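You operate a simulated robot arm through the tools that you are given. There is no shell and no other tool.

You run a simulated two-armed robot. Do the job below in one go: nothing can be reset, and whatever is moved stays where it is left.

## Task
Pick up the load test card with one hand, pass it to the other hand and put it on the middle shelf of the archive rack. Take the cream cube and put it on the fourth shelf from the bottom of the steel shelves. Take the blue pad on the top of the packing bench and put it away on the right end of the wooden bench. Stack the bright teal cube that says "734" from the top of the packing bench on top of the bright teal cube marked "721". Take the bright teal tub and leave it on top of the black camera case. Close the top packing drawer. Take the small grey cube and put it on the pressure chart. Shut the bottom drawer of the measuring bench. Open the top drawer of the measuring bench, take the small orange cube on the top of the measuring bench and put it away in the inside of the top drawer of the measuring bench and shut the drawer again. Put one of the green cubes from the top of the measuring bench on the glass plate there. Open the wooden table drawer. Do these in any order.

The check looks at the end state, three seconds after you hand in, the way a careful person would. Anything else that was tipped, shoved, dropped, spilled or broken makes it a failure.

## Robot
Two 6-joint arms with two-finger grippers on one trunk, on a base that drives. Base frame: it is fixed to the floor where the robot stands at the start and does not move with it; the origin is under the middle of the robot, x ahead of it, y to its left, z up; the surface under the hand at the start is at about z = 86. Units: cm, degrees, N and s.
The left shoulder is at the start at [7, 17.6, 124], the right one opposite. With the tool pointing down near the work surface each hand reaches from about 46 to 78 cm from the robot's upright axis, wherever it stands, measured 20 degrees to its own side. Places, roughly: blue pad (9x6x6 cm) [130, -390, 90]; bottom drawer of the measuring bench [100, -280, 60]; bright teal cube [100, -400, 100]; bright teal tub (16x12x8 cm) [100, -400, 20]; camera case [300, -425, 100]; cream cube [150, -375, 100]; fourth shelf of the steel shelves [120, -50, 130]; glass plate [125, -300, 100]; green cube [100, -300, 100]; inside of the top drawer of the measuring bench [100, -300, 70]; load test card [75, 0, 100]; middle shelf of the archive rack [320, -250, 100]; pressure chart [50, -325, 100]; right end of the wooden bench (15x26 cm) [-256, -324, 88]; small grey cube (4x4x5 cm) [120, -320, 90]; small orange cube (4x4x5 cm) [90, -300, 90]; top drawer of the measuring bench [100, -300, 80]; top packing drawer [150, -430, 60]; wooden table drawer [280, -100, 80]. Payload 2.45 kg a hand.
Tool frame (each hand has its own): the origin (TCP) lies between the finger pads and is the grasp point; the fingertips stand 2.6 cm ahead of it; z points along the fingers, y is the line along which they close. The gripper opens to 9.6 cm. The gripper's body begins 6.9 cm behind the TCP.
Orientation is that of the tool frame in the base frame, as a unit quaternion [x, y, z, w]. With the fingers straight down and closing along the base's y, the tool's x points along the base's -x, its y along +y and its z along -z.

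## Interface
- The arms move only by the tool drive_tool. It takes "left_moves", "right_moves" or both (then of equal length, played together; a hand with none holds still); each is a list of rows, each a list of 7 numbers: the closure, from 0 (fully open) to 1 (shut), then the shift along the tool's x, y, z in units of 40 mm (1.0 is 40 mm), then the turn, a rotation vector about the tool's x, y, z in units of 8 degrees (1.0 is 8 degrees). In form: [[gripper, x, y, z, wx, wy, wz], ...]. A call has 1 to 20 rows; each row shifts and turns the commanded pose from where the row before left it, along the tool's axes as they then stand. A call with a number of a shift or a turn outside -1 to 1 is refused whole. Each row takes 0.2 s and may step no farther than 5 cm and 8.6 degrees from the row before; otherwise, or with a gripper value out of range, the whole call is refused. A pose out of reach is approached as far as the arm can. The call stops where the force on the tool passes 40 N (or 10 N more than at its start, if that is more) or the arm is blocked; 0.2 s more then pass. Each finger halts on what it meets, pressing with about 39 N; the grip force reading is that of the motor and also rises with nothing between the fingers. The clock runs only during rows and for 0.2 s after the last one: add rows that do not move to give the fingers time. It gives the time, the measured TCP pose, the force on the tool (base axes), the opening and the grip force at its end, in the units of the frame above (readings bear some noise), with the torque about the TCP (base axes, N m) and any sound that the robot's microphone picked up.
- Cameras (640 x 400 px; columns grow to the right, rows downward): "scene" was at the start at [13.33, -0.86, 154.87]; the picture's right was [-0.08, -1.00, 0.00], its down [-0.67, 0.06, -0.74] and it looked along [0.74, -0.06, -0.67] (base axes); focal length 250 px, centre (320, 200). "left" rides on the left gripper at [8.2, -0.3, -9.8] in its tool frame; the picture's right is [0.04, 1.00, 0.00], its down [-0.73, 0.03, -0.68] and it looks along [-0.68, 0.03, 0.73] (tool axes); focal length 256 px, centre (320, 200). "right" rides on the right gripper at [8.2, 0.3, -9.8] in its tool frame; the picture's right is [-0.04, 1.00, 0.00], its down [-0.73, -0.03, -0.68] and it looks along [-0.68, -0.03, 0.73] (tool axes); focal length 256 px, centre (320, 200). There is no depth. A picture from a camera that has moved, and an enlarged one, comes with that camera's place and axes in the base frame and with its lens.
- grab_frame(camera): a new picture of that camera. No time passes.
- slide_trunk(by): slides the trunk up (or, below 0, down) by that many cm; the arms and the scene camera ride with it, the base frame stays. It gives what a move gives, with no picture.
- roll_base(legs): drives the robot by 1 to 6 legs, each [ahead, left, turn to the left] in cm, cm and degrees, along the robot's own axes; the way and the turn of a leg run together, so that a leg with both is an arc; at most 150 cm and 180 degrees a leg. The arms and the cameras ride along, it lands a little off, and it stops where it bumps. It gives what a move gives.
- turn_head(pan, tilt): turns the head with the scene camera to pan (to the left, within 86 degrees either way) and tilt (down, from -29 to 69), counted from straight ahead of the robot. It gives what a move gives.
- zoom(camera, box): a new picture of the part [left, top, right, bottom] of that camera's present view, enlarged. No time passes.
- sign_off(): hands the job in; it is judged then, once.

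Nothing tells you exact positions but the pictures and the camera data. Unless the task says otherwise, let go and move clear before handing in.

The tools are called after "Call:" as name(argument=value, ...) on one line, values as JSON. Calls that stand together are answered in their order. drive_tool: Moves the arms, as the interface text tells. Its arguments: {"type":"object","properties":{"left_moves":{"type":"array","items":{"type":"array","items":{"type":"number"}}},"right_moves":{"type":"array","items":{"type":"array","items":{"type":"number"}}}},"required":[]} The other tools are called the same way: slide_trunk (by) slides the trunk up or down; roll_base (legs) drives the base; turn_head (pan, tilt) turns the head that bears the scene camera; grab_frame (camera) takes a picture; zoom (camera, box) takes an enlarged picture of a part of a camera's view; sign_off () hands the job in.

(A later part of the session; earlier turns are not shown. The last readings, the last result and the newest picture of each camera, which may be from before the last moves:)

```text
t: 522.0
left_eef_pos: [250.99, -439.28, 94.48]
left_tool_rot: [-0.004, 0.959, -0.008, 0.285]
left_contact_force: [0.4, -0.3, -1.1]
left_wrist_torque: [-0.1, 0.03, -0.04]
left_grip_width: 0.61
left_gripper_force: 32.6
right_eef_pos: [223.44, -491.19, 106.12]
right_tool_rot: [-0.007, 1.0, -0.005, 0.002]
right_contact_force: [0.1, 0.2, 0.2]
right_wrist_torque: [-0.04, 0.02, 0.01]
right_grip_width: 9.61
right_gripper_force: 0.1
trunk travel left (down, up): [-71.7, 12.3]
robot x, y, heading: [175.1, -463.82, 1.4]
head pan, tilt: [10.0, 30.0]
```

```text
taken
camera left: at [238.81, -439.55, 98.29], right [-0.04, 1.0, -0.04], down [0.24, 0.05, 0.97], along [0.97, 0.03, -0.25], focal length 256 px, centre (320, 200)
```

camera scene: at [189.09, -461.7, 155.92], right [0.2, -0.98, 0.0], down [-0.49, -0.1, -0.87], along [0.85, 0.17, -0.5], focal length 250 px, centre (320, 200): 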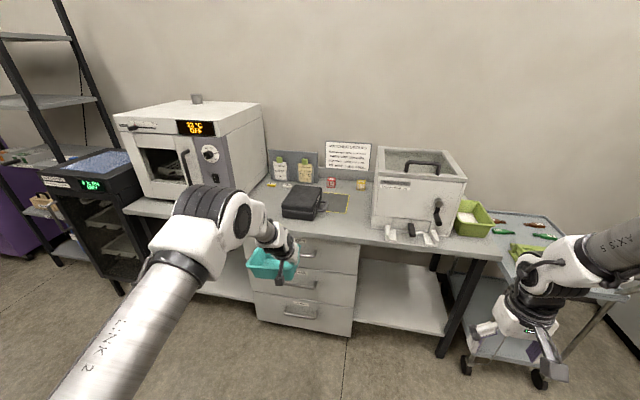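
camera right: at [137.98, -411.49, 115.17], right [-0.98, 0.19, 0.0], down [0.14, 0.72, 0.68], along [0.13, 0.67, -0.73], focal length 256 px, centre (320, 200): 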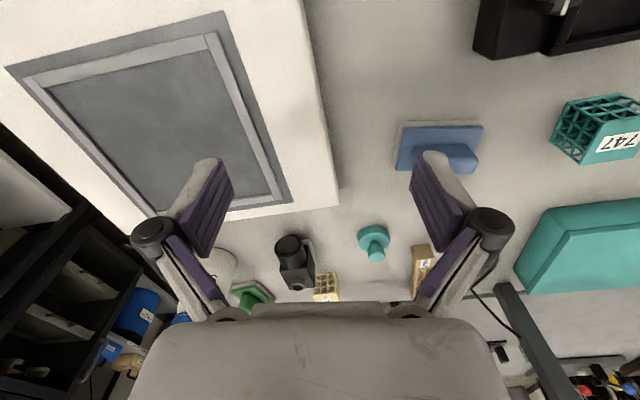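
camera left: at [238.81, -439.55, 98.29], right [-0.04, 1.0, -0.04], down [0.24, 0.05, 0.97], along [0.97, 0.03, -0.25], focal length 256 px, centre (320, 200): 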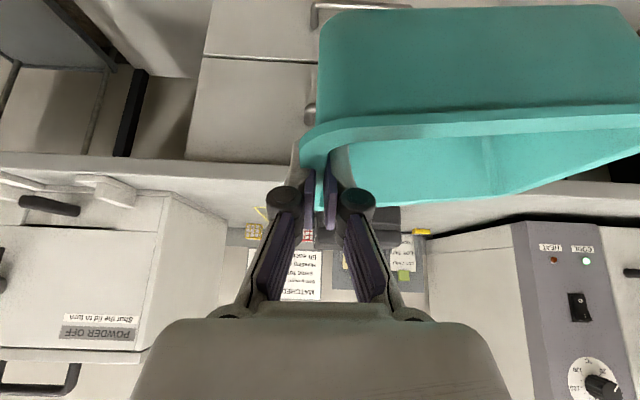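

Call:
zoom(camera="scene", box=[220, 150, 380, 270])

```text
3.33 times, centred on (300, 210) of scene
camera zoom: at [189.09, -461.7, 155.92], right [0.2, -0.98, 0.0], down [-0.49, -0.1, -0.87], along [0.85, 0.17, -0.5], focal length 834 px, centre (387, 167)
```

zoom: 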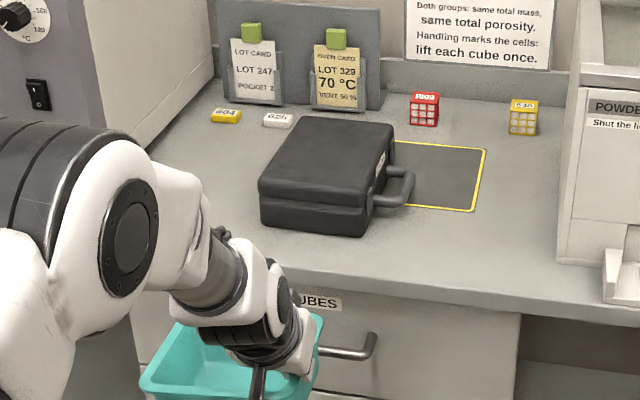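

Case top: x 282.5–306.5, y −424…−439.5, z ≈ 94.6. The tub lines up laterally; raise the trunk to clear it and drive forward.

Call:
slide_trunk(by=12)

Call:
roll_base(legs=[[36, -1, -1.4]])

Call:
grab_frame(camera="scene")

Call:
grab_frame(camera="left")

```text
t: 523.5
left_eef_pos: [251.03, -439.29, 106.62]
left_tool_rot: [-0.005, 0.958, -0.008, 0.285]
left_contact_force: [0.2, -0.7, -2.3]
left_wrist_torque: [-0.11, -0.01, 0.01]
left_grip_width: 0.58
left_gripper_force: 32.4
right_eef_pos: [223.53, -491.17, 118.06]
right_tool_rot: [-0.005, 1.0, -0.004, 0.002]
right_contact_force: [-0.5, 0.0, -0.5]
right_wrist_torque: [0.0, -0.03, -0.01]
right_grip_width: 9.62
right_gripper_force: 0.0
trunk travel left (down, up): [-83.7, 0.3]
robot x, y, heading: [175.08, -463.71, 1.5]
head pan, tilt: [10.0, 30.0]
```

```text
t: 525.8
left_eef_pos: [286.93, -441.65, 106.58]
left_tool_rot: [0.006, 0.958, -0.012, 0.285]
left_contact_force: [-0.2, -0.3, -1.4]
left_wrist_torque: [-0.13, 0.0, -0.01]
left_grip_width: 0.61
left_gripper_force: 32.5
right_eef_pos: [258.25, -492.89, 118.21]
right_tool_rot: [0.005, 1.0, -0.004, 0.003]
right_contact_force: [0.3, -0.5, 0.9]
right_wrist_torque: [-0.01, -0.01, -0.01]
right_grip_width: 9.59
right_gripper_force: 0.1
trunk travel left (down, up): [-83.7, 0.3]
robot x, y, heading: [210.78, -464.0, 0.4]
head pan, tilt: [10.0, 30.0]
```

```text
taken
camera scene: at [224.51, -462.61, 167.96], right [0.17, -0.98, 0.0], down [-0.49, -0.09, -0.87], along [0.85, 0.15, -0.5], focal length 250 px, centre (320, 200)
```

scene: 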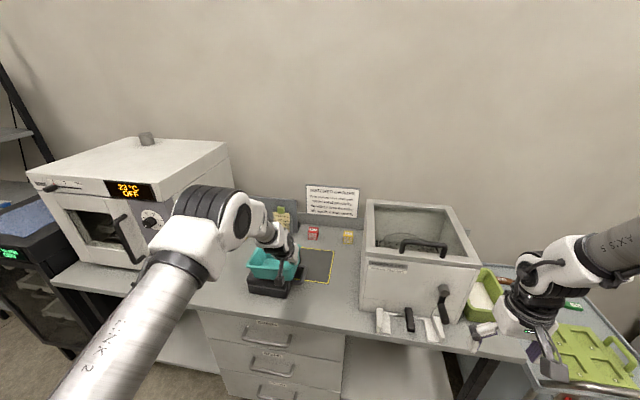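

```text
taken
camera left: at [274.84, -441.66, 110.41], right [-0.01, 1.0, -0.04], down [0.24, 0.04, 0.97], along [0.97, 0.0, -0.24], focal length 256 px, centre (320, 200)
```

left: 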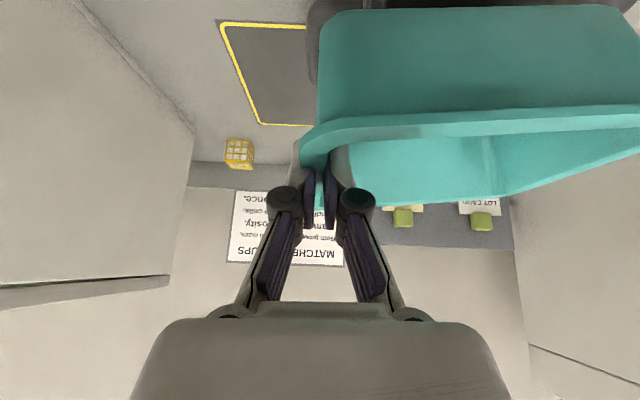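

Call:
roll_base(legs=[[7.8, 2.4, 0]])

Call:
turn_head(pan=10, tilt=40)

Call:
zoom(camera="scene", box=[200, 110, 380, 230])

Call:
grab_frame(camera="left")

```text
t: 526.9
left_eef_pos: [294.67, -439.29, 106.98]
left_tool_rot: [0.007, 0.958, -0.01, 0.288]
left_contact_force: [-0.9, -1.0, -0.6]
left_wrist_torque: [-0.07, 0.01, 0.0]
left_grip_width: 0.6
left_gripper_force: 32.5
right_eef_pos: [265.86, -490.57, 118.41]
right_tool_rot: [0.005, 1.0, -0.003, 0.004]
right_contact_force: [-0.6, 0.2, -0.1]
right_wrist_torque: [0.0, -0.03, -0.01]
right_grip_width: 9.58
right_gripper_force: 0.0
trunk travel left (down, up): [-83.7, 0.3]
robot x, y, heading: [218.52, -461.67, 0.2]
head pan, tilt: [10.0, 30.0]
```

```text
t: 527.6
left_eef_pos: [295.14, -439.19, 106.49]
left_tool_rot: [0.006, 0.958, -0.012, 0.285]
left_contact_force: [0.1, -0.2, -1.8]
left_wrist_torque: [-0.11, 0.02, -0.03]
left_grip_width: 0.6
left_gripper_force: 32.7
right_eef_pos: [266.28, -490.28, 118.12]
right_tool_rot: [0.005, 1.0, -0.004, 0.001]
right_contact_force: [0.7, 0.7, -0.2]
right_wrist_torque: [0.03, 0.02, 0.01]
right_grip_width: 9.57
right_gripper_force: 0.0
trunk travel left (down, up): [-83.7, 0.3]
robot x, y, heading: [218.4, -461.45, 0.3]
head pan, tilt: [10.0, 40.0]
```

```text
3.33 times, centred on (290, 170) of scene
camera zoom: at [232.16, -460.23, 166.39], right [0.18, -0.98, 0.0], down [-0.63, -0.11, -0.77], along [0.75, 0.13, -0.64], focal length 834 px, centre (420, 300)
```

zoom: 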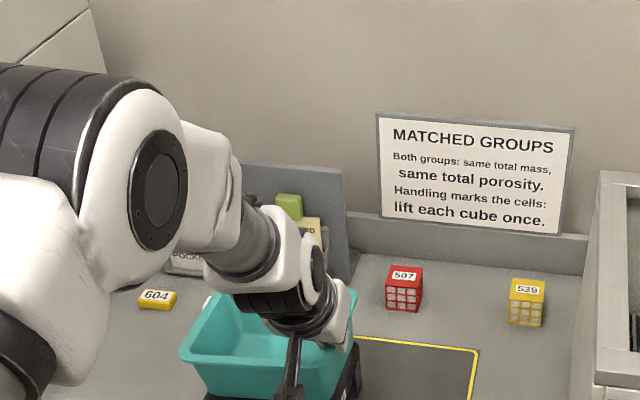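

```text
taken
camera left: at [282.87, -439.14, 110.29], right [-0.01, 1.0, -0.04], down [0.25, 0.04, 0.97], along [0.97, 0.0, -0.25], focal length 256 px, centre (320, 200)
```

left: 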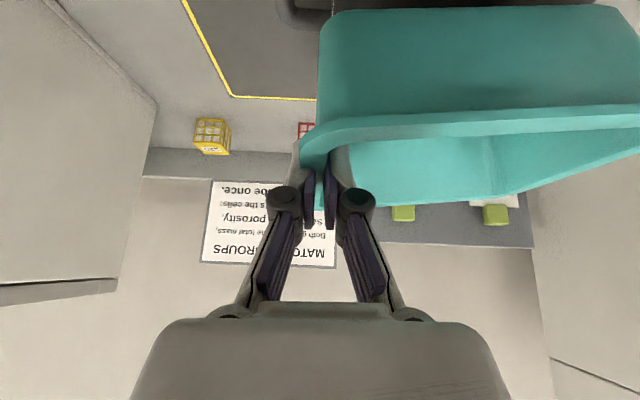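

Call:
grab_frame(camera="scene")

Call:
zoom(camera="scene", box=[200, 170, 360, 290])

```text
taken
camera scene: at [232.16, -460.23, 166.39], right [0.18, -0.98, 0.0], down [-0.63, -0.11, -0.77], along [0.75, 0.13, -0.64], focal length 250 px, centre (320, 200)
```

scene: 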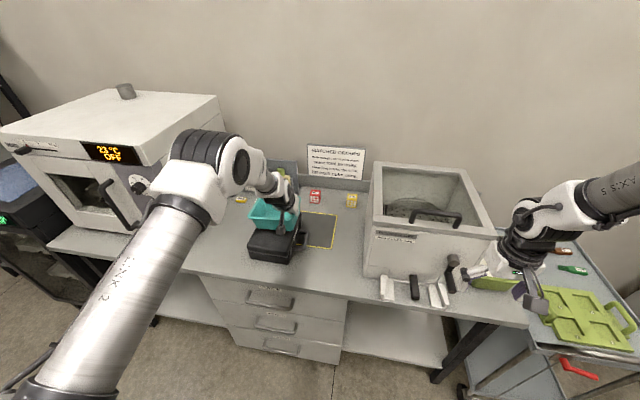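

```text
3.33 times, centred on (280, 230) of scene
camera zoom: at [232.16, -460.23, 166.39], right [0.18, -0.98, 0.0], down [-0.63, -0.11, -0.77], along [0.75, 0.13, -0.64], focal length 834 px, centre (453, 100)
```

zoom: 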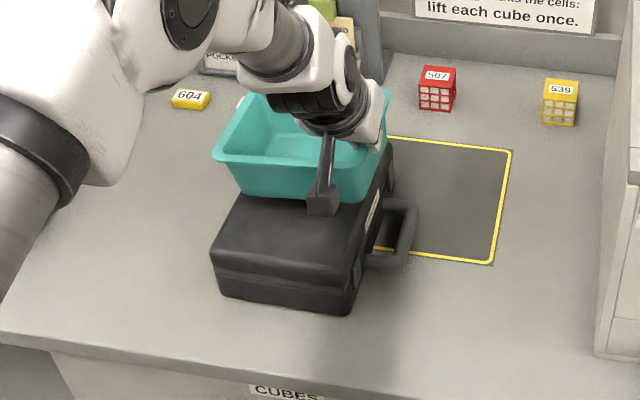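

Call:
roll_base(legs=[[2.3, 0.6, 0]])

Call:
slide_trunk(by=-3.5)

Call:
zoom(camera="scene", box=[200, 170, 360, 290])

Call:
grab_frame(camera="left")

```text
t: 528.4
left_eef_pos: [296.87, -438.63, 107.01]
left_tool_rot: [0.006, 0.958, -0.01, 0.288]
left_contact_force: [-0.6, 0.1, -1.3]
left_wrist_torque: [-0.1, -0.01, 0.02]
left_grip_width: 0.61
left_gripper_force: 33.2
right_eef_pos: [268.17, -489.94, 118.46]
right_tool_rot: [0.005, 1.0, -0.004, 0.004]
right_contact_force: [-0.9, 0.6, 0.1]
right_wrist_torque: [0.05, -0.08, 0.0]
right_grip_width: 9.62
right_gripper_force: 0.1
trunk travel left (down, up): [-83.7, 0.3]
robot x, y, heading: [221.29, -460.83, 0.3]
head pan, tilt: [10.0, 40.0]
```

```text
t: 529.2
left_eef_pos: [297.3, -438.59, 103.08]
left_tool_rot: [0.006, 0.959, -0.012, 0.285]
left_contact_force: [-0.2, -0.2, 2.2]
left_wrist_torque: [0.42, -0.23, 0.0]
left_grip_width: 0.6
left_gripper_force: 32.3
right_eef_pos: [268.6, -489.7, 114.53]
right_tool_rot: [0.005, 1.0, -0.004, 0.003]
right_contact_force: [-0.5, -0.2, -0.6]
right_wrist_torque: [0.02, 0.01, -0.01]
right_grip_width: 9.62
right_gripper_force: 0.1
trunk travel left (down, up): [-80.2, 3.8]
robot x, y, heading: [220.98, -461.23, 0.2]
head pan, tilt: [10.0, 40.0]
```

```text
3.33 times, centred on (280, 230) of scene
camera zoom: at [234.31, -459.71, 162.91], right [0.18, -0.98, 0.0], down [-0.63, -0.11, -0.77], along [0.75, 0.14, -0.64], focal length 834 px, centre (453, 100)
```

zoom: 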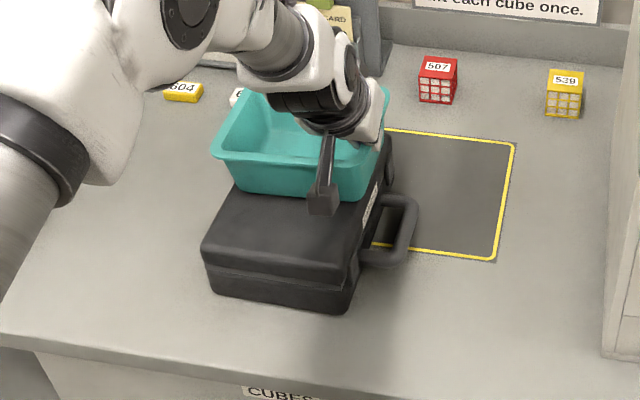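

```text
taken
camera left: at [285.11, -438.59, 106.9], right [-0.01, 1.0, -0.04], down [0.24, 0.04, 0.97], along [0.97, 0.0, -0.24], focal length 256 px, centre (320, 200)
```

left: 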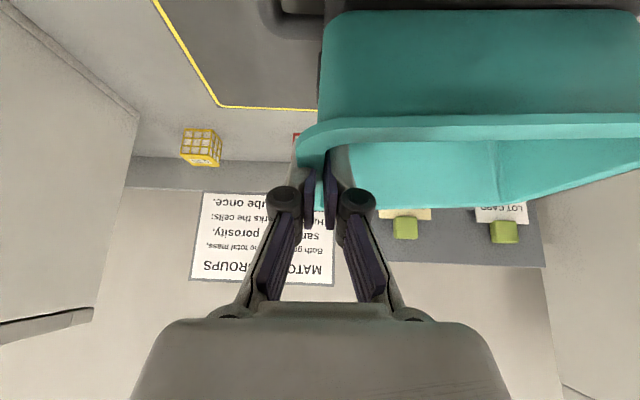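

Contact has begun on the case top. Lower a touch more, then release.

Call:
slide_trunk(by=-0.7)

Call:
drive_tool(left_moves=[[0.85, 0, 0, 0, 0, 0, 0], [0.7, 0, 0, 0, 0, 0, 0], [0.6, 0, 0, 0, 0, 0, 0], [0.6, 0, 0, 0, 0, 0, 0]])

Call:
zoom(camera="scene", box=[200, 170, 360, 290])

Call:
grab_frame(camera="left")

```text
t: 529.8
left_eef_pos: [297.4, -438.64, 102.43]
left_tool_rot: [0.006, 0.958, -0.01, 0.286]
left_contact_force: [0.3, -1.6, 4.7]
left_wrist_torque: [0.62, -0.19, -0.1]
left_grip_width: 0.6
left_gripper_force: 33.0
right_eef_pos: [268.52, -489.81, 113.84]
right_tool_rot: [0.005, 1.0, -0.003, 0.003]
right_contact_force: [-0.2, 0.9, 0.4]
right_wrist_torque: [0.01, 0.02, -0.01]
right_grip_width: 9.59
right_gripper_force: 0.1
trunk travel left (down, up): [-79.5, 4.5]
robot x, y, heading: [220.94, -461.38, -0.1]
head pan, tilt: [10.0, 40.0]
```

```text
t: 530.8
left_eef_pos: [297.32, -438.62, 102.38]
left_tool_rot: [0.006, 0.959, -0.012, 0.284]
left_contact_force: [0.2, 0.3, 0.4]
left_wrist_torque: [0.03, -0.02, -0.03]
left_grip_width: 3.83
left_gripper_force: 0.0
right_eef_pos: [268.56, -489.73, 113.89]
right_tool_rot: [0.006, 1.0, -0.004, 0.002]
right_contact_force: [0.7, 0.7, 0.1]
right_wrist_torque: [-0.02, -0.03, -0.04]
right_grip_width: 9.62
right_gripper_force: 0.1
trunk travel left (down, up): [-79.5, 4.5]
robot x, y, heading: [221.16, -461.36, 0.3]
head pan, tilt: [10.0, 40.0]
```

```text
3.33 times, centred on (280, 230) of scene
camera zoom: at [234.38, -459.68, 162.19], right [0.18, -0.98, 0.0], down [-0.63, -0.11, -0.77], along [0.75, 0.14, -0.64], focal length 834 px, centre (453, 100)
```

zoom: 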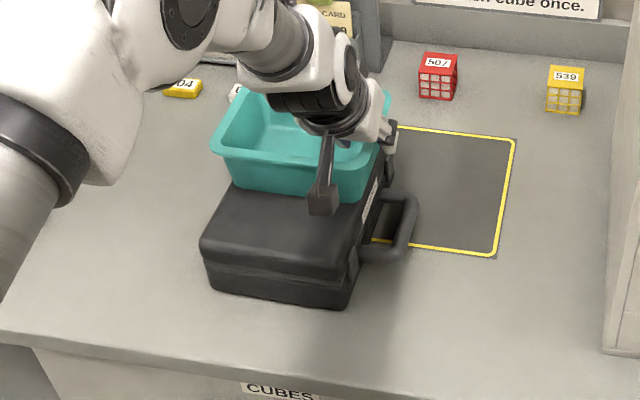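

```text
taken
camera left: at [285.14, -438.56, 106.15], right [-0.01, 1.0, -0.04], down [0.24, 0.04, 0.97], along [0.97, 0.0, -0.24], focal length 256 px, centre (320, 200)
```

left: 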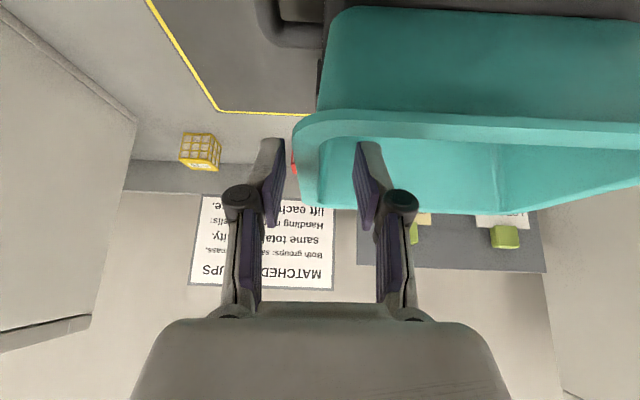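

The tub is resting on the case. Withdraw the fingers along their axis.

Call:
drive_tool(left_moves=[[0.6, 0, 0, -0.4, 0, 0, 0], [0.6, 0, 0, -0.6, 0, 0, 0], [0.6, 0, 0, -0.8, 0, 0, 0], [0.6, 0, 0, -0.8, 0, 0, 0], [0.6, 0, 0, -0.8, 0, 0, 0]])

Call:
zoom(camera="scene", box=[200, 150, 360, 270])

Call:
grab_frame(camera="left")

```text
t: 532.0
left_eef_pos: [289.62, -438.24, 113.92]
left_tool_rot: [0.007, 0.958, -0.012, 0.285]
left_contact_force: [-0.5, 0.2, -0.3]
left_wrist_torque: [-0.03, 0.03, 0.02]
left_grip_width: 3.85
left_gripper_force: 0.0
right_eef_pos: [268.41, -489.77, 113.97]
right_tool_rot: [0.005, 1.0, -0.004, 0.003]
right_contact_force: [0.0, -0.8, 0.2]
right_wrist_torque: [0.02, -0.04, -0.01]
right_grip_width: 9.6
right_gripper_force: 0.2
trunk travel left (down, up): [-79.5, 4.5]
robot x, y, heading: [220.95, -460.89, 0.1]
head pan, tilt: [10.0, 40.0]
```

```text
3.33 times, centred on (280, 210) of scene
camera zoom: at [234.15, -459.72, 162.21], right [0.18, -0.98, 0.0], down [-0.63, -0.11, -0.77], along [0.75, 0.14, -0.64], focal length 834 px, centre (453, 167)
```

zoom: 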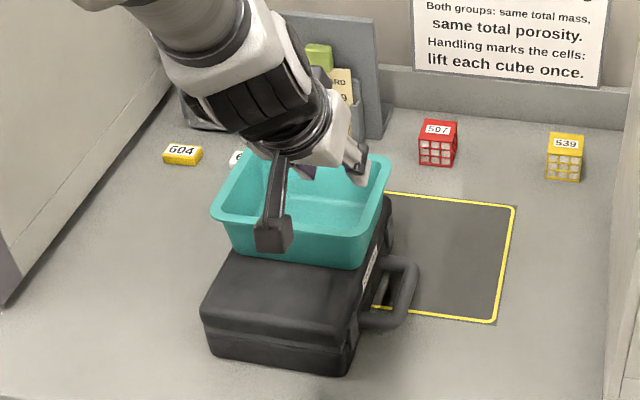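

```text
taken
camera left: at [277.41, -438.24, 117.66], right [-0.01, 1.0, -0.04], down [0.24, 0.04, 0.97], along [0.97, 0.0, -0.24], focal length 256 px, centre (320, 200)
```

left: 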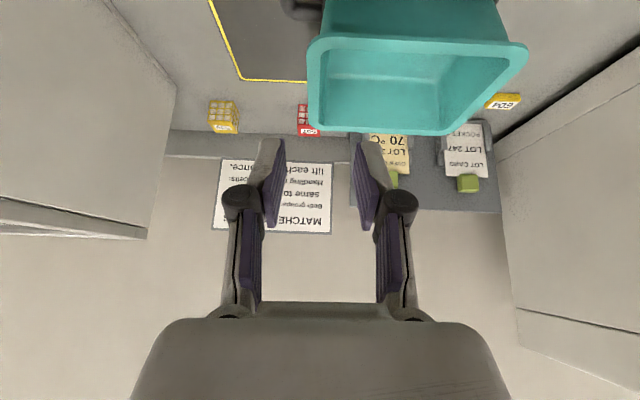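

The tub sits level on the black case. Now back off, straighten the left hand and retract it, then work toward the cream cube from the bench's east end.

Call:
roll_base(legs=[[-20, 0, 0]])

Call:
drive_tool(left_moves=[[0.4, 0, 0, 0, 0, 1, 0], [0.4, 0, 0, 0, 0, 1, 0], [0.4, 0, 0, 0, 0, 1, 0], [0.4, 0, 0, 0, 0, 1, 0], [0.4, 0, 0, 0, 0, 0.15, 0], [0.4, 0.8, 0, 0, 0, 0, 0], [0.4, 0.8, 0, 0, 0, 0, 0], [0.4, 0.8, 0, 0, 0, 0, 0], [0.4, 0.8, 0, 0, 0, 0, 0], [0.4, 0.8, 0, 0, 0, 0, 0]])

Call:
turn_head(pan=80, tilt=20)

Call:
grab_frame(camera="scene")

```text
t: 533.5
left_eef_pos: [270.42, -438.26, 113.52]
left_tool_rot: [0.006, 0.959, -0.012, 0.283]
left_contact_force: [0.0, 1.3, 0.7]
left_wrist_torque: [0.03, 0.04, -0.01]
left_grip_width: 3.84
left_gripper_force: 0.0
right_eef_pos: [249.23, -489.78, 113.73]
right_tool_rot: [0.006, 1.0, -0.005, 0.001]
right_contact_force: [-0.2, -1.0, 0.0]
right_wrist_torque: [0.02, 0.04, -0.01]
right_grip_width: 9.59
right_gripper_force: 0.0
trunk travel left (down, up): [-79.5, 4.5]
robot x, y, heading: [201.25, -460.95, 0.2]
head pan, tilt: [10.0, 40.0]
```

```text
t: 535.7
left_eef_pos: [253.9, -438.0, 113.87]
left_tool_rot: [0.01, 1.0, -0.01, -0.001]
left_contact_force: [-0.6, 0.4, -0.1]
left_wrist_torque: [-0.02, -0.03, 0.0]
left_grip_width: 5.77
left_gripper_force: 0.0
right_eef_pos: [248.85, -489.9, 113.91]
right_tool_rot: [0.005, 1.0, -0.005, 0.002]
right_contact_force: [-0.6, 0.3, 0.0]
right_wrist_torque: [0.01, -0.05, -0.03]
right_grip_width: 9.59
right_gripper_force: 0.0
trunk travel left (down, up): [-79.5, 4.5]
robot x, y, heading: [201.43, -461.22, 0.1]
head pan, tilt: [10.0, 40.0]
```

```text
t: 537.1
left_eef_pos: [254.06, -438.1, 113.76]
left_tool_rot: [0.01, 1.0, -0.01, 0.0]
left_contact_force: [-0.4, -0.8, 0.2]
left_wrist_torque: [0.02, -0.01, 0.01]
left_grip_width: 5.73
left_gripper_force: 0.1
right_eef_pos: [248.99, -489.87, 113.98]
right_tool_rot: [0.005, 1.0, -0.004, 0.003]
right_contact_force: [0.5, -0.1, -0.7]
right_wrist_torque: [-0.01, 0.02, -0.03]
right_grip_width: 9.6
right_gripper_force: 0.0
trunk travel left (down, up): [-79.5, 4.5]
robot x, y, heading: [201.28, -461.4, 0.3]
head pan, tilt: [80.0, 20.0]
```

```text
taken
camera scene: at [207.97, -452.06, 165.34], right [0.99, -0.17, 0.0], down [-0.06, -0.34, -0.94], along [0.16, 0.93, -0.34], focal length 250 px, centre (320, 200)
```

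scene: 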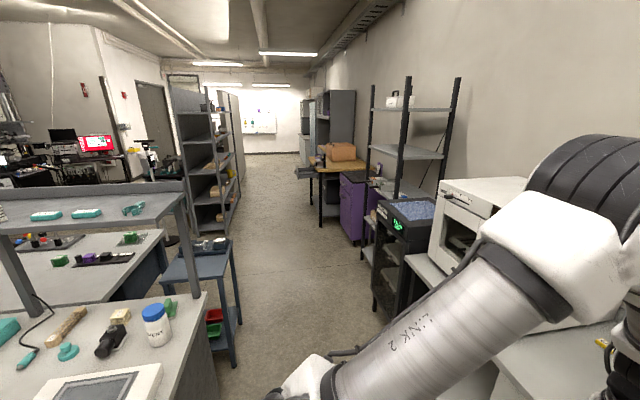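

Call:
zoom(camera="scene", box=[0, 160, 240, 400])

```text
1.67 times, centred on (120, 280) of scene
camera zoom: at [207.97, -452.06, 165.34], right [0.99, -0.17, 0.0], down [-0.06, -0.34, -0.94], along [0.16, 0.93, -0.34], focal length 417 px, centre (653, 67)
```

zoom: 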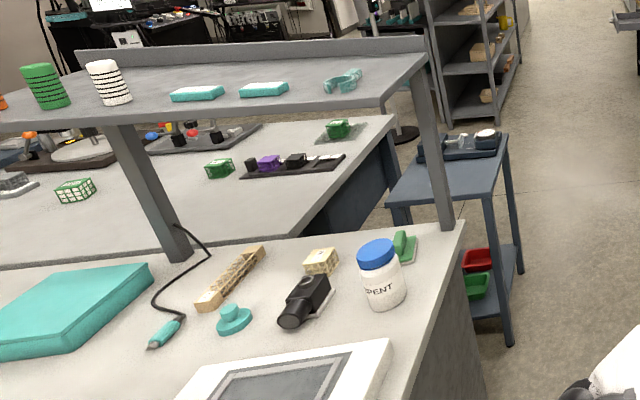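

I now have a clear view of the gantry (shelf front edge y ≈ −377, z ≈ 133, posts at y ≈ −355) and the cream cube at (145, −365). I'll raise the right hand out of the way and swing around to face west at the bench's east end.

Call:
drive_tool(right_moves=[[0, 0, 0, -0.9, 0, 0, 0], [0, 0, 0, -0.9, 0, 0, 0], [0, 0, 0, -0.9, 0, 0, 0], [0, 0, 0, -0.9, 0, 0, 0], [0, 0, 0, -0.9, 0, 0, 0], [0, 0, 0, -0.9, 0, 0, 0], [0, 0, 0, -0.9, 0, 0, 0], [0, 0, 0, -0.9, 0, 0, 0]], left_moves=[[0.4, 0.6, 0, 0, 0, 0, 0], [0.4, 0.6, 0, 0, 0, 0, 0], [0.4, 0, 0, 0, 0, 0, 0], [0.4, 0, 0, 0, 0, 0, 0], [0.4, 0, 0, 0, 0, 0, 0], [0.4, 0, 0, 0, 0, 0, 0], [0.4, 0, 0, 0, 0, 0, 0], [0.4, 0, 0, 0, 0, 0, 0]])

Call:
roll_base(legs=[[0, -25, 0], [0, 0, -180], [-36, 0, 0]])

Call:
turn_head(pan=-30, tilt=30)

Call:
grab_frame(camera="scene")

```text
t: 539.0
left_eef_pos: [249.26, -438.03, 113.84]
left_tool_rot: [0.009, 1.0, -0.009, 0.0]
left_contact_force: [-0.9, -0.1, -0.7]
left_wrist_torque: [-0.01, -0.03, -0.01]
left_grip_width: 5.75
left_gripper_force: 0.1
right_eef_pos: [247.67, -493.86, 135.31]
right_tool_rot: [0.026, 1.0, -0.009, 0.003]
right_contact_force: [0.7, -0.1, -0.6]
right_wrist_torque: [0.0, -0.01, 0.01]
right_grip_width: 9.61
right_gripper_force: 0.0
right hand out of reach, approached as far as the arm can: row 1, 2, 3, 4, 5, 6, 7, 8
trunk travel left (down, up): [-79.5, 4.5]
robot x, y, heading: [201.41, -461.18, 0.0]
head pan, tilt: [80.0, 20.0]
```

```text
t: 550.0
left_eef_pos: [189.22, -509.45, 113.83]
left_tool_rot: [1.0, -0.006, 0.001, -0.01]
left_contact_force: [-0.6, -0.4, -0.1]
left_wrist_torque: [-0.02, 0.0, -0.02]
left_grip_width: 5.75
left_gripper_force: 0.0
right_eef_pos: [190.45, -453.44, 135.21]
right_tool_rot: [1.0, -0.023, -0.002, -0.01]
right_contact_force: [0.5, -0.1, 0.1]
right_wrist_torque: [-0.01, -0.01, 0.04]
right_grip_width: 9.6
right_gripper_force: 0.0
trunk travel left (down, up): [-79.5, 4.5]
robot x, y, heading: [237.09, -486.06, -179.6]
head pan, tilt: [80.0, 20.0]
```

```text
t: 551.9
left_eef_pos: [189.35, -509.35, 113.86]
left_tool_rot: [1.0, -0.006, 0.002, -0.009]
left_contact_force: [0.0, 0.0, 0.4]
left_wrist_torque: [-0.02, 0.0, 0.03]
left_grip_width: 5.75
left_gripper_force: 0.0
right_eef_pos: [190.52, -453.41, 135.31]
right_tool_rot: [1.0, -0.024, -0.003, -0.009]
right_contact_force: [-0.1, 0.8, 0.2]
right_wrist_torque: [0.0, 0.03, -0.01]
right_grip_width: 9.59
right_gripper_force: 0.0
trunk travel left (down, up): [-79.5, 4.5]
robot x, y, heading: [236.89, -485.84, -179.6]
head pan, tilt: [-30.0, 30.0]
```

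```text
taken
camera scene: at [224.25, -481.68, 163.73], right [0.49, 0.87, 0.0], down [0.44, -0.25, -0.87], along [-0.75, 0.43, -0.5], focal length 250 px, centre (320, 200)
```

scene: 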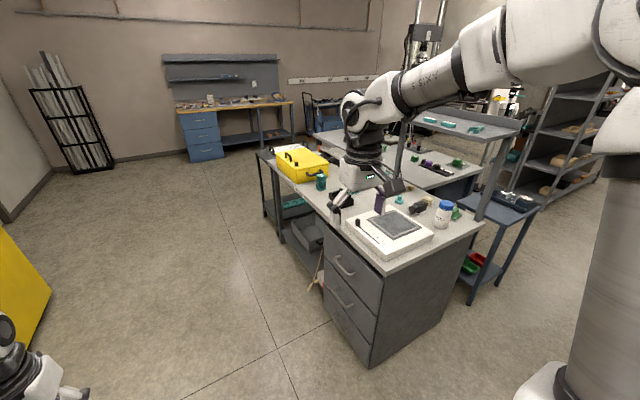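

Call:
roll_base(legs=[[0, -143, 0]])

Call:
turn_head(pan=10, tilt=35)

Call:
grab_frame(camera="scene")

Call:
grab_frame(camera="left")

```text
t: 559.0
left_eef_pos: [187.8, -366.3, 113.9]
left_tool_rot: [1.0, -0.002, 0.001, -0.011]
left_contact_force: [-0.7, 0.3, 0.8]
left_wrist_torque: [-0.01, 0.02, -0.01]
left_grip_width: 5.76
left_gripper_force: 0.0
right_eef_pos: [188.53, -310.21, 135.29]
right_tool_rot: [1.0, -0.019, -0.003, -0.009]
right_contact_force: [0.1, 0.7, 0.4]
right_wrist_torque: [-0.03, 0.01, 0.02]
right_grip_width: 9.6
right_gripper_force: 0.2
trunk travel left (down, up): [-79.5, 4.5]
robot x, y, heading: [235.42, -342.26, -179.1]
head pan, tilt: [-30.0, 30.0]
```

```text
t: 560.1
left_eef_pos: [187.58, -366.42, 113.86]
left_tool_rot: [1.0, -0.002, 0.001, -0.011]
left_contact_force: [0.0, -0.5, 0.3]
left_wrist_torque: [-0.02, 0.01, 0.0]
left_grip_width: 5.76
left_gripper_force: 0.0
right_eef_pos: [188.44, -310.3, 135.19]
right_tool_rot: [1.0, -0.019, -0.003, -0.009]
right_contact_force: [0.0, -0.4, 0.0]
right_wrist_torque: [-0.01, 0.02, 0.0]
right_grip_width: 9.6
right_gripper_force: 0.0
trunk travel left (down, up): [-79.5, 4.5]
robot x, y, heading: [234.9, -342.64, -178.9]
head pan, tilt: [10.0, 35.0]
```

```text
taken
camera scene: at [221.58, -344.34, 162.95], right [-0.19, 0.98, 0.0], down [0.56, 0.11, -0.82], along [-0.8, -0.16, -0.57], focal length 250 px, centre (320, 200)
```

scene: 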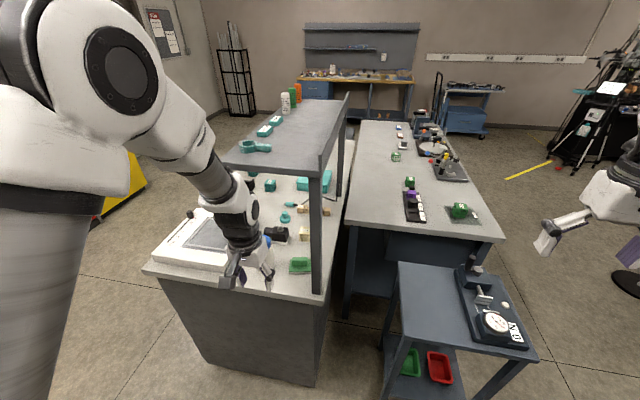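

```text
taken
camera left: at [195.81, -366.21, 123.69], right [0.04, -1.0, -0.02], down [-0.73, -0.04, 0.68], along [-0.68, -0.01, -0.74], focal length 256 px, centre (320, 200)
```

left: 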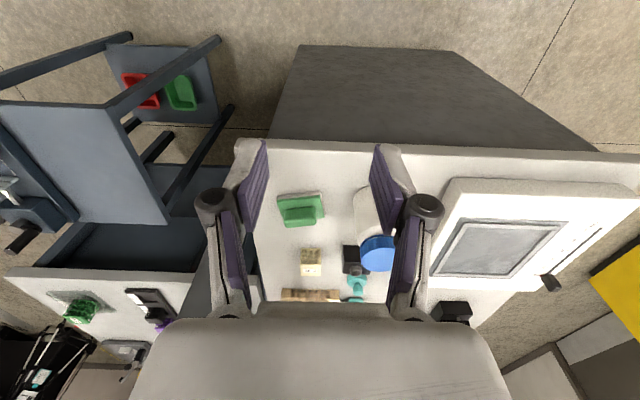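

Great view: the bench's east edge is at x ≈ 174, cream cube at (147, −365.5), bottle at (165, −375.5), green pad at (163, −363.5). Lower the trunk so the forearm can pass below the gantry shelf, then raise the hand to transit height.

Call:
slide_trunk(by=-38)

Call:
drive_tool(left_moves=[[0.375, 0, 0, -0.8, 0, 0, 0], [0.375, 0, 0, -0.8, 0, 0, 0], [0.375, 0, 0, -0.8, 0, 0, 0], [0.375, 0, 0, -0.8, 0, 0, 0], [0.375, 0, 0, -0.8, 0, 0, 0], [0.375, 0, 0, -0.8, 0, 0, 0], [0.375, 0, 0, -0.8, 0, 0, 0]])

Call:
grab_frame(camera="scene")

Call:
grab_frame(camera="left")

```text
t: 563.8
left_eef_pos: [187.7, -366.29, 75.86]
left_tool_rot: [1.0, -0.002, 0.001, -0.01]
left_contact_force: [0.8, -0.1, 0.6]
left_wrist_torque: [-0.01, 0.01, 0.03]
left_grip_width: 5.77
left_gripper_force: 0.1
right_eef_pos: [188.39, -310.28, 97.24]
right_tool_rot: [1.0, -0.018, -0.003, -0.009]
right_contact_force: [-0.5, 0.1, -0.3]
right_wrist_torque: [0.01, -0.02, 0.01]
right_grip_width: 9.6
right_gripper_force: 0.1
trunk travel left (down, up): [-41.5, 42.5]
robot x, y, heading: [235.48, -342.37, -178.8]
head pan, tilt: [10.0, 35.0]
```

```text
t: 565.4
left_eef_pos: [187.64, -366.78, 98.32]
left_tool_rot: [1.0, -0.001, 0.001, -0.01]
left_contact_force: [-1.0, 0.0, -0.3]
left_wrist_torque: [0.02, 0.04, 0.02]
left_grip_width: 6.03
left_gripper_force: 0.1
right_eef_pos: [188.49, -310.2, 97.34]
right_tool_rot: [1.0, -0.017, -0.004, -0.009]
right_contact_force: [-0.5, 0.3, 0.6]
right_wrist_torque: [-0.02, 0.02, -0.01]
right_grip_width: 9.62
right_gripper_force: 0.1
trunk travel left (down, up): [-41.5, 42.5]
robot x, y, heading: [235.73, -342.14, -179.0]
head pan, tilt: [10.0, 35.0]
```

```text
taken
camera scene: at [221.64, -344.33, 124.96], right [-0.19, 0.98, 0.0], down [0.56, 0.11, -0.82], along [-0.8, -0.16, -0.57], focal length 250 px, centre (320, 200)
```

scene: 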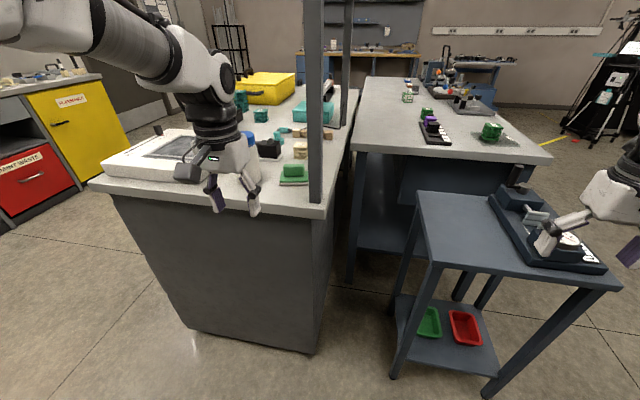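

```text
taken
camera left: at [195.88, -366.58, 108.17], right [0.04, -1.0, -0.02], down [-0.73, -0.04, 0.68], along [-0.68, -0.01, -0.74], focal length 256 px, centre (320, 200)
```

left: 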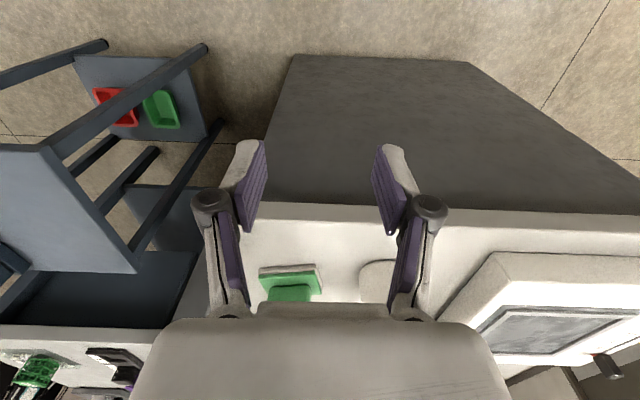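

Call:
drive_tool(left_moves=[[0.375, 0, -0.35, -0.35, 0, 0, 0], [0.375, 0, 0, 0, 0, 0, 0]])

Call:
roll_base(legs=[[12, 0, 0]])

Call:
grab_frame(camera="scene")

Call:
grab_frame(camera="left")

```text
t: 566.0
left_eef_pos: [187.57, -365.42, 99.74]
left_tool_rot: [1.0, -0.002, 0.001, -0.009]
left_contact_force: [-1.6, -0.2, -0.8]
left_wrist_torque: [0.01, 0.02, -0.01]
left_grip_width: 5.99
left_gripper_force: 0.1
right_eef_pos: [188.36, -310.38, 97.33]
right_tool_rot: [1.0, -0.018, -0.003, -0.009]
right_contact_force: [-0.6, -0.5, 0.4]
right_wrist_torque: [-0.01, -0.03, 0.0]
right_grip_width: 9.59
right_gripper_force: 0.1
trunk travel left (down, up): [-41.5, 42.5]
robot x, y, heading: [235.04, -342.56, -178.9]
head pan, tilt: [10.0, 35.0]
```

```text
t: 567.2
left_eef_pos: [175.75, -365.46, 99.66]
left_tool_rot: [1.0, -0.001, 0.0, -0.01]
left_contact_force: [-0.5, 0.2, -0.4]
left_wrist_torque: [0.0, -0.01, 0.03]
left_grip_width: 6.01
left_gripper_force: 0.0
right_eef_pos: [176.52, -310.55, 97.35]
right_tool_rot: [1.0, -0.018, -0.003, -0.008]
right_contact_force: [-0.3, -0.6, -0.1]
right_wrist_torque: [0.02, -0.02, -0.01]
right_grip_width: 9.6
right_gripper_force: 0.0
trunk travel left (down, up): [-41.5, 42.5]
robot x, y, heading: [223.36, -342.6, -179.2]
head pan, tilt: [10.0, 35.0]
```

```text
taken
camera scene: at [209.68, -344.54, 124.94], right [-0.19, 0.98, 0.0], down [0.56, 0.11, -0.82], along [-0.8, -0.16, -0.57], focal length 250 px, centre (320, 200)
```

scene: 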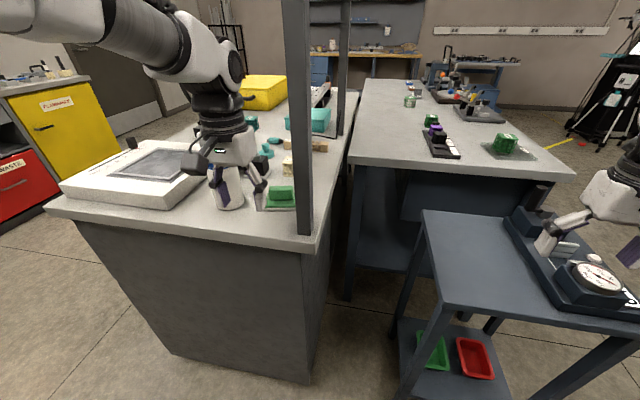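

```text
taken
camera left: at [183.9, -365.38, 109.53], right [0.04, -1.0, -0.02], down [-0.74, -0.04, 0.68], along [-0.68, -0.01, -0.74], focal length 256 px, centre (320, 200)
```

left: 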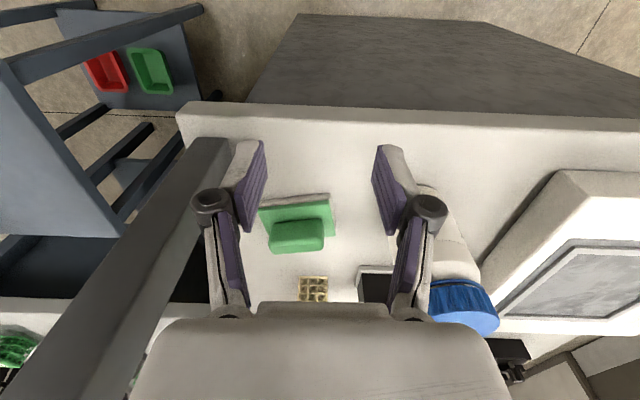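

Call:
roll_base(legs=[[10, 0, 0]])

Call:
grab_frame(camera="scene")

Call:
grab_frame(camera="left")

```text
t: 568.4
left_eef_pos: [165.8, -365.65, 99.67]
left_tool_rot: [1.0, -0.002, 0.001, -0.009]
left_contact_force: [0.4, 0.4, 0.1]
left_wrist_torque: [0.0, -0.05, 0.01]
left_grip_width: 6.0
left_gripper_force: 0.1
right_eef_pos: [166.73, -310.55, 97.15]
right_tool_rot: [1.0, -0.02, -0.003, -0.009]
right_contact_force: [-0.1, 0.6, 0.4]
right_wrist_torque: [0.02, -0.05, -0.01]
right_grip_width: 9.62
right_gripper_force: 0.0
trunk travel left (down, up): [-41.5, 42.5]
robot x, y, heading: [213.38, -343.19, -178.9]
head pan, tilt: [10.0, 35.0]
```

```text
taken
camera scene: at [199.74, -344.69, 124.94], right [-0.19, 0.98, 0.0], down [0.56, 0.11, -0.82], along [-0.8, -0.16, -0.57], focal length 250 px, centre (320, 200)
```

scene: 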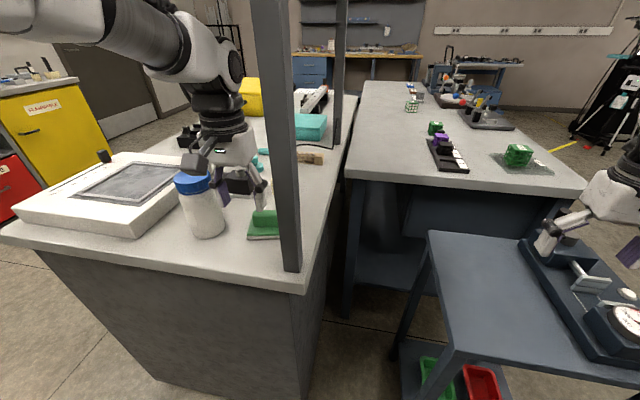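

```text
taken
camera left: at [173.93, -365.49, 109.52], right [0.03, -1.0, -0.02], down [-0.74, -0.04, 0.68], along [-0.68, -0.01, -0.74], focal length 256 px, centre (320, 200)
```

left: 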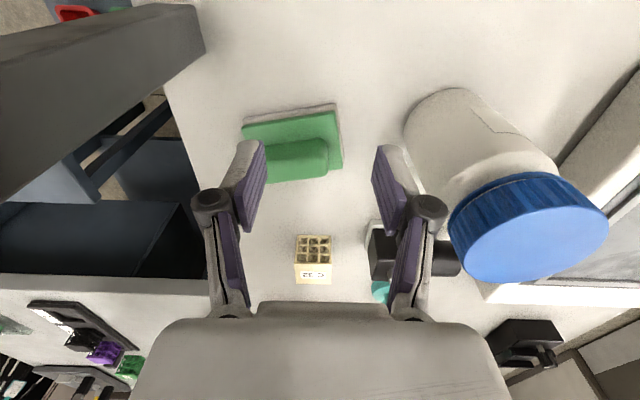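

Call:
drive_tool(left_moves=[[0.375, -0.7, 0, 0, 0, 0, 0], [0.375, -0.7, 0, 0, 0, 0, 0], [0.375, -0.7, 0, 0, 0, 0, 0], [0.375, -0.7, 0, 0, 0, 0, 0]])

Call:
grab_frame(camera="left")

Call:
grab_frame(camera="scene")

```text
t: 569.4
left_eef_pos: [154.63, -365.45, 99.5]
left_tool_rot: [1.0, -0.003, 0.002, -0.01]
left_contact_force: [0.2, -0.3, 0.9]
left_wrist_torque: [-0.03, -0.04, 0.04]
left_grip_width: 6.0
left_gripper_force: 0.0
right_eef_pos: [166.66, -310.65, 97.23]
right_tool_rot: [1.0, -0.019, -0.003, -0.009]
right_contact_force: [-0.2, -0.6, -0.1]
right_wrist_torque: [0.01, 0.0, 0.03]
right_grip_width: 9.59
right_gripper_force: 0.0
trunk travel left (down, up): [-41.5, 42.5]
robot x, y, heading: [213.55, -342.72, -179.3]
head pan, tilt: [10.0, 35.0]
```

```text
taken
camera left: at [162.69, -365.3, 109.31], right [0.03, -1.0, -0.02], down [-0.74, -0.04, 0.68], along [-0.68, -0.01, -0.74], focal length 256 px, centre (320, 200)
```

left: 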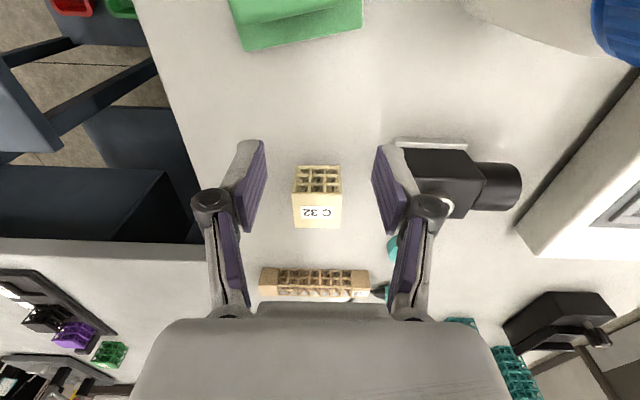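

```text
taken
camera scene: at [199.69, -344.71, 124.93], right [-0.19, 0.98, 0.0], down [0.56, 0.11, -0.82], along [-0.8, -0.16, -0.57], focal length 250 px, centre (320, 200)
```

scene: 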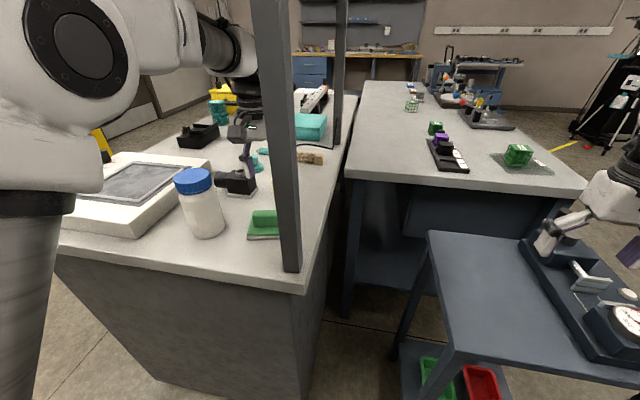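

Call:
drive_tool(left_moves=[[0.375, -0.8, 0, 0, 0, 0, 0], [0.375, -0.8, 0, 0, 0, 0, 0], [0.375, -0.72, 0, 0, 0, 0, 0], [0.375, 0, 0, 0, 0, 0, 0]])

Call:
grab_frame(camera="left")

Call:
grab_frame(camera="scene")

```text
t: 570.4
left_eef_pos: [145.44, -365.26, 99.71]
left_tool_rot: [1.0, -0.003, 0.0, -0.01]
left_contact_force: [0.0, -0.8, 1.3]
left_wrist_torque: [0.01, 0.03, -0.02]
left_grip_width: 5.97
left_gripper_force: 0.0
right_eef_pos: [166.84, -310.65, 97.31]
right_tool_rot: [1.0, -0.019, -0.004, -0.008]
right_contact_force: [-0.7, 0.3, 1.1]
right_wrist_torque: [-0.01, -0.01, 0.0]
right_grip_width: 9.6
right_gripper_force: 0.1
trunk travel left (down, up): [-41.5, 42.5]
robot x, y, heading: [213.58, -342.75, -179.0]
head pan, tilt: [10.0, 35.0]
```

```text
taken
camera left: at [153.65, -365.24, 109.63], right [0.03, -1.0, -0.02], down [-0.73, -0.04, 0.68], along [-0.68, -0.01, -0.73], focal length 256 px, centre (320, 200)
```

left: 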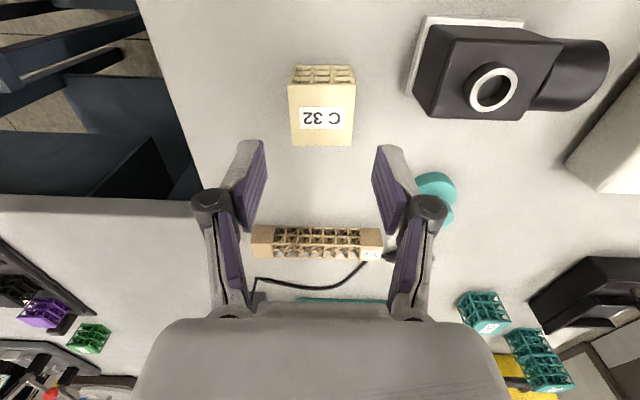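

```text
taken
camera scene: at [199.96, -344.68, 124.97], right [-0.19, 0.98, 0.0], down [0.56, 0.11, -0.82], along [-0.8, -0.16, -0.57], focal length 250 px, centre (320, 200)
```

scene: 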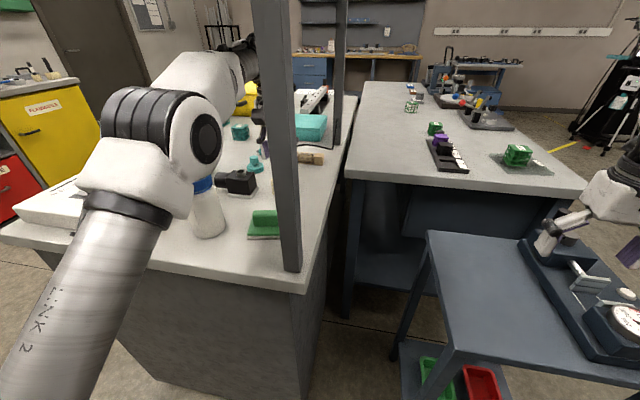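

The elbow is now close above the bottle, so I must not let it sink. I'll alternate small trunk raises with hand lowering so the elbow rises while the hand goes down.

Call:
slide_trunk(by=2.5)

Call:
drive_tool(left_moves=[[0.375, 0, 0, 0.4, 0, 0, 0], [0.375, 0, 0, 0.4, 0, 0, 0]])

Call:
slide_trunk(by=3)

Call:
grab_frame(camera="scene")

```text
t: 571.1
left_eef_pos: [145.36, -365.31, 102.11]
left_tool_rot: [1.0, -0.003, 0.001, -0.009]
left_contact_force: [-0.4, 0.5, -0.5]
left_wrist_torque: [0.01, 0.02, -0.01]
left_grip_width: 5.99
left_gripper_force: 0.1
right_eef_pos: [166.64, -310.63, 99.8]
right_tool_rot: [1.0, -0.018, -0.003, -0.009]
right_contact_force: [-0.8, 0.4, 0.4]
right_wrist_torque: [0.03, -0.04, -0.01]
right_grip_width: 9.59
right_gripper_force: 0.2
trunk travel left (down, up): [-44.0, 40.0]
robot x, y, heading: [213.57, -342.34, -178.9]
head pan, tilt: [10.0, 35.0]
```

```text
t: 571.7
left_eef_pos: [145.51, -365.28, 98.95]
left_tool_rot: [1.0, -0.003, 0.0, -0.01]
left_contact_force: [0.5, 0.0, 0.1]
left_wrist_torque: [-0.02, 0.04, -0.01]
left_grip_width: 5.99
left_gripper_force: 0.0
right_eef_pos: [166.74, -310.6, 99.79]
right_tool_rot: [1.0, -0.02, -0.003, -0.01]
right_contact_force: [-0.1, 0.0, -0.5]
right_wrist_torque: [-0.01, -0.01, 0.01]
right_grip_width: 9.61
right_gripper_force: 0.1
trunk travel left (down, up): [-44.0, 40.0]
robot x, y, heading: [213.68, -342.8, -179.5]
head pan, tilt: [10.0, 35.0]
```

```text
t: 572.4
left_eef_pos: [145.48, -365.31, 101.96]
left_tool_rot: [1.0, -0.003, 0.002, -0.01]
left_contact_force: [0.0, 0.6, -0.1]
left_wrist_torque: [0.02, -0.04, 0.0]
left_grip_width: 6.02
left_gripper_force: 0.1
right_eef_pos: [166.74, -310.68, 102.77]
right_tool_rot: [1.0, -0.02, -0.002, -0.009]
right_contact_force: [-0.5, 1.1, 0.8]
right_wrist_torque: [0.01, -0.05, 0.04]
right_grip_width: 9.6
right_gripper_force: 0.1
trunk travel left (down, up): [-47.0, 37.0]
robot x, y, heading: [213.77, -342.61, -178.9]
head pan, tilt: [10.0, 35.0]
```

```text
taken
camera scene: at [199.79, -344.68, 130.45], right [-0.19, 0.98, 0.0], down [0.56, 0.11, -0.82], along [-0.8, -0.16, -0.57], focal length 250 px, centre (320, 200)
```

scene: 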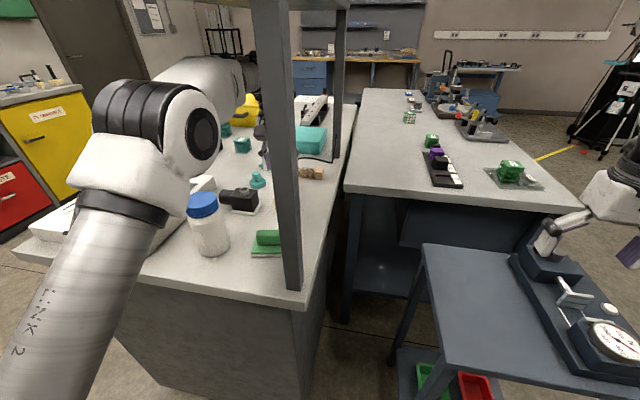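

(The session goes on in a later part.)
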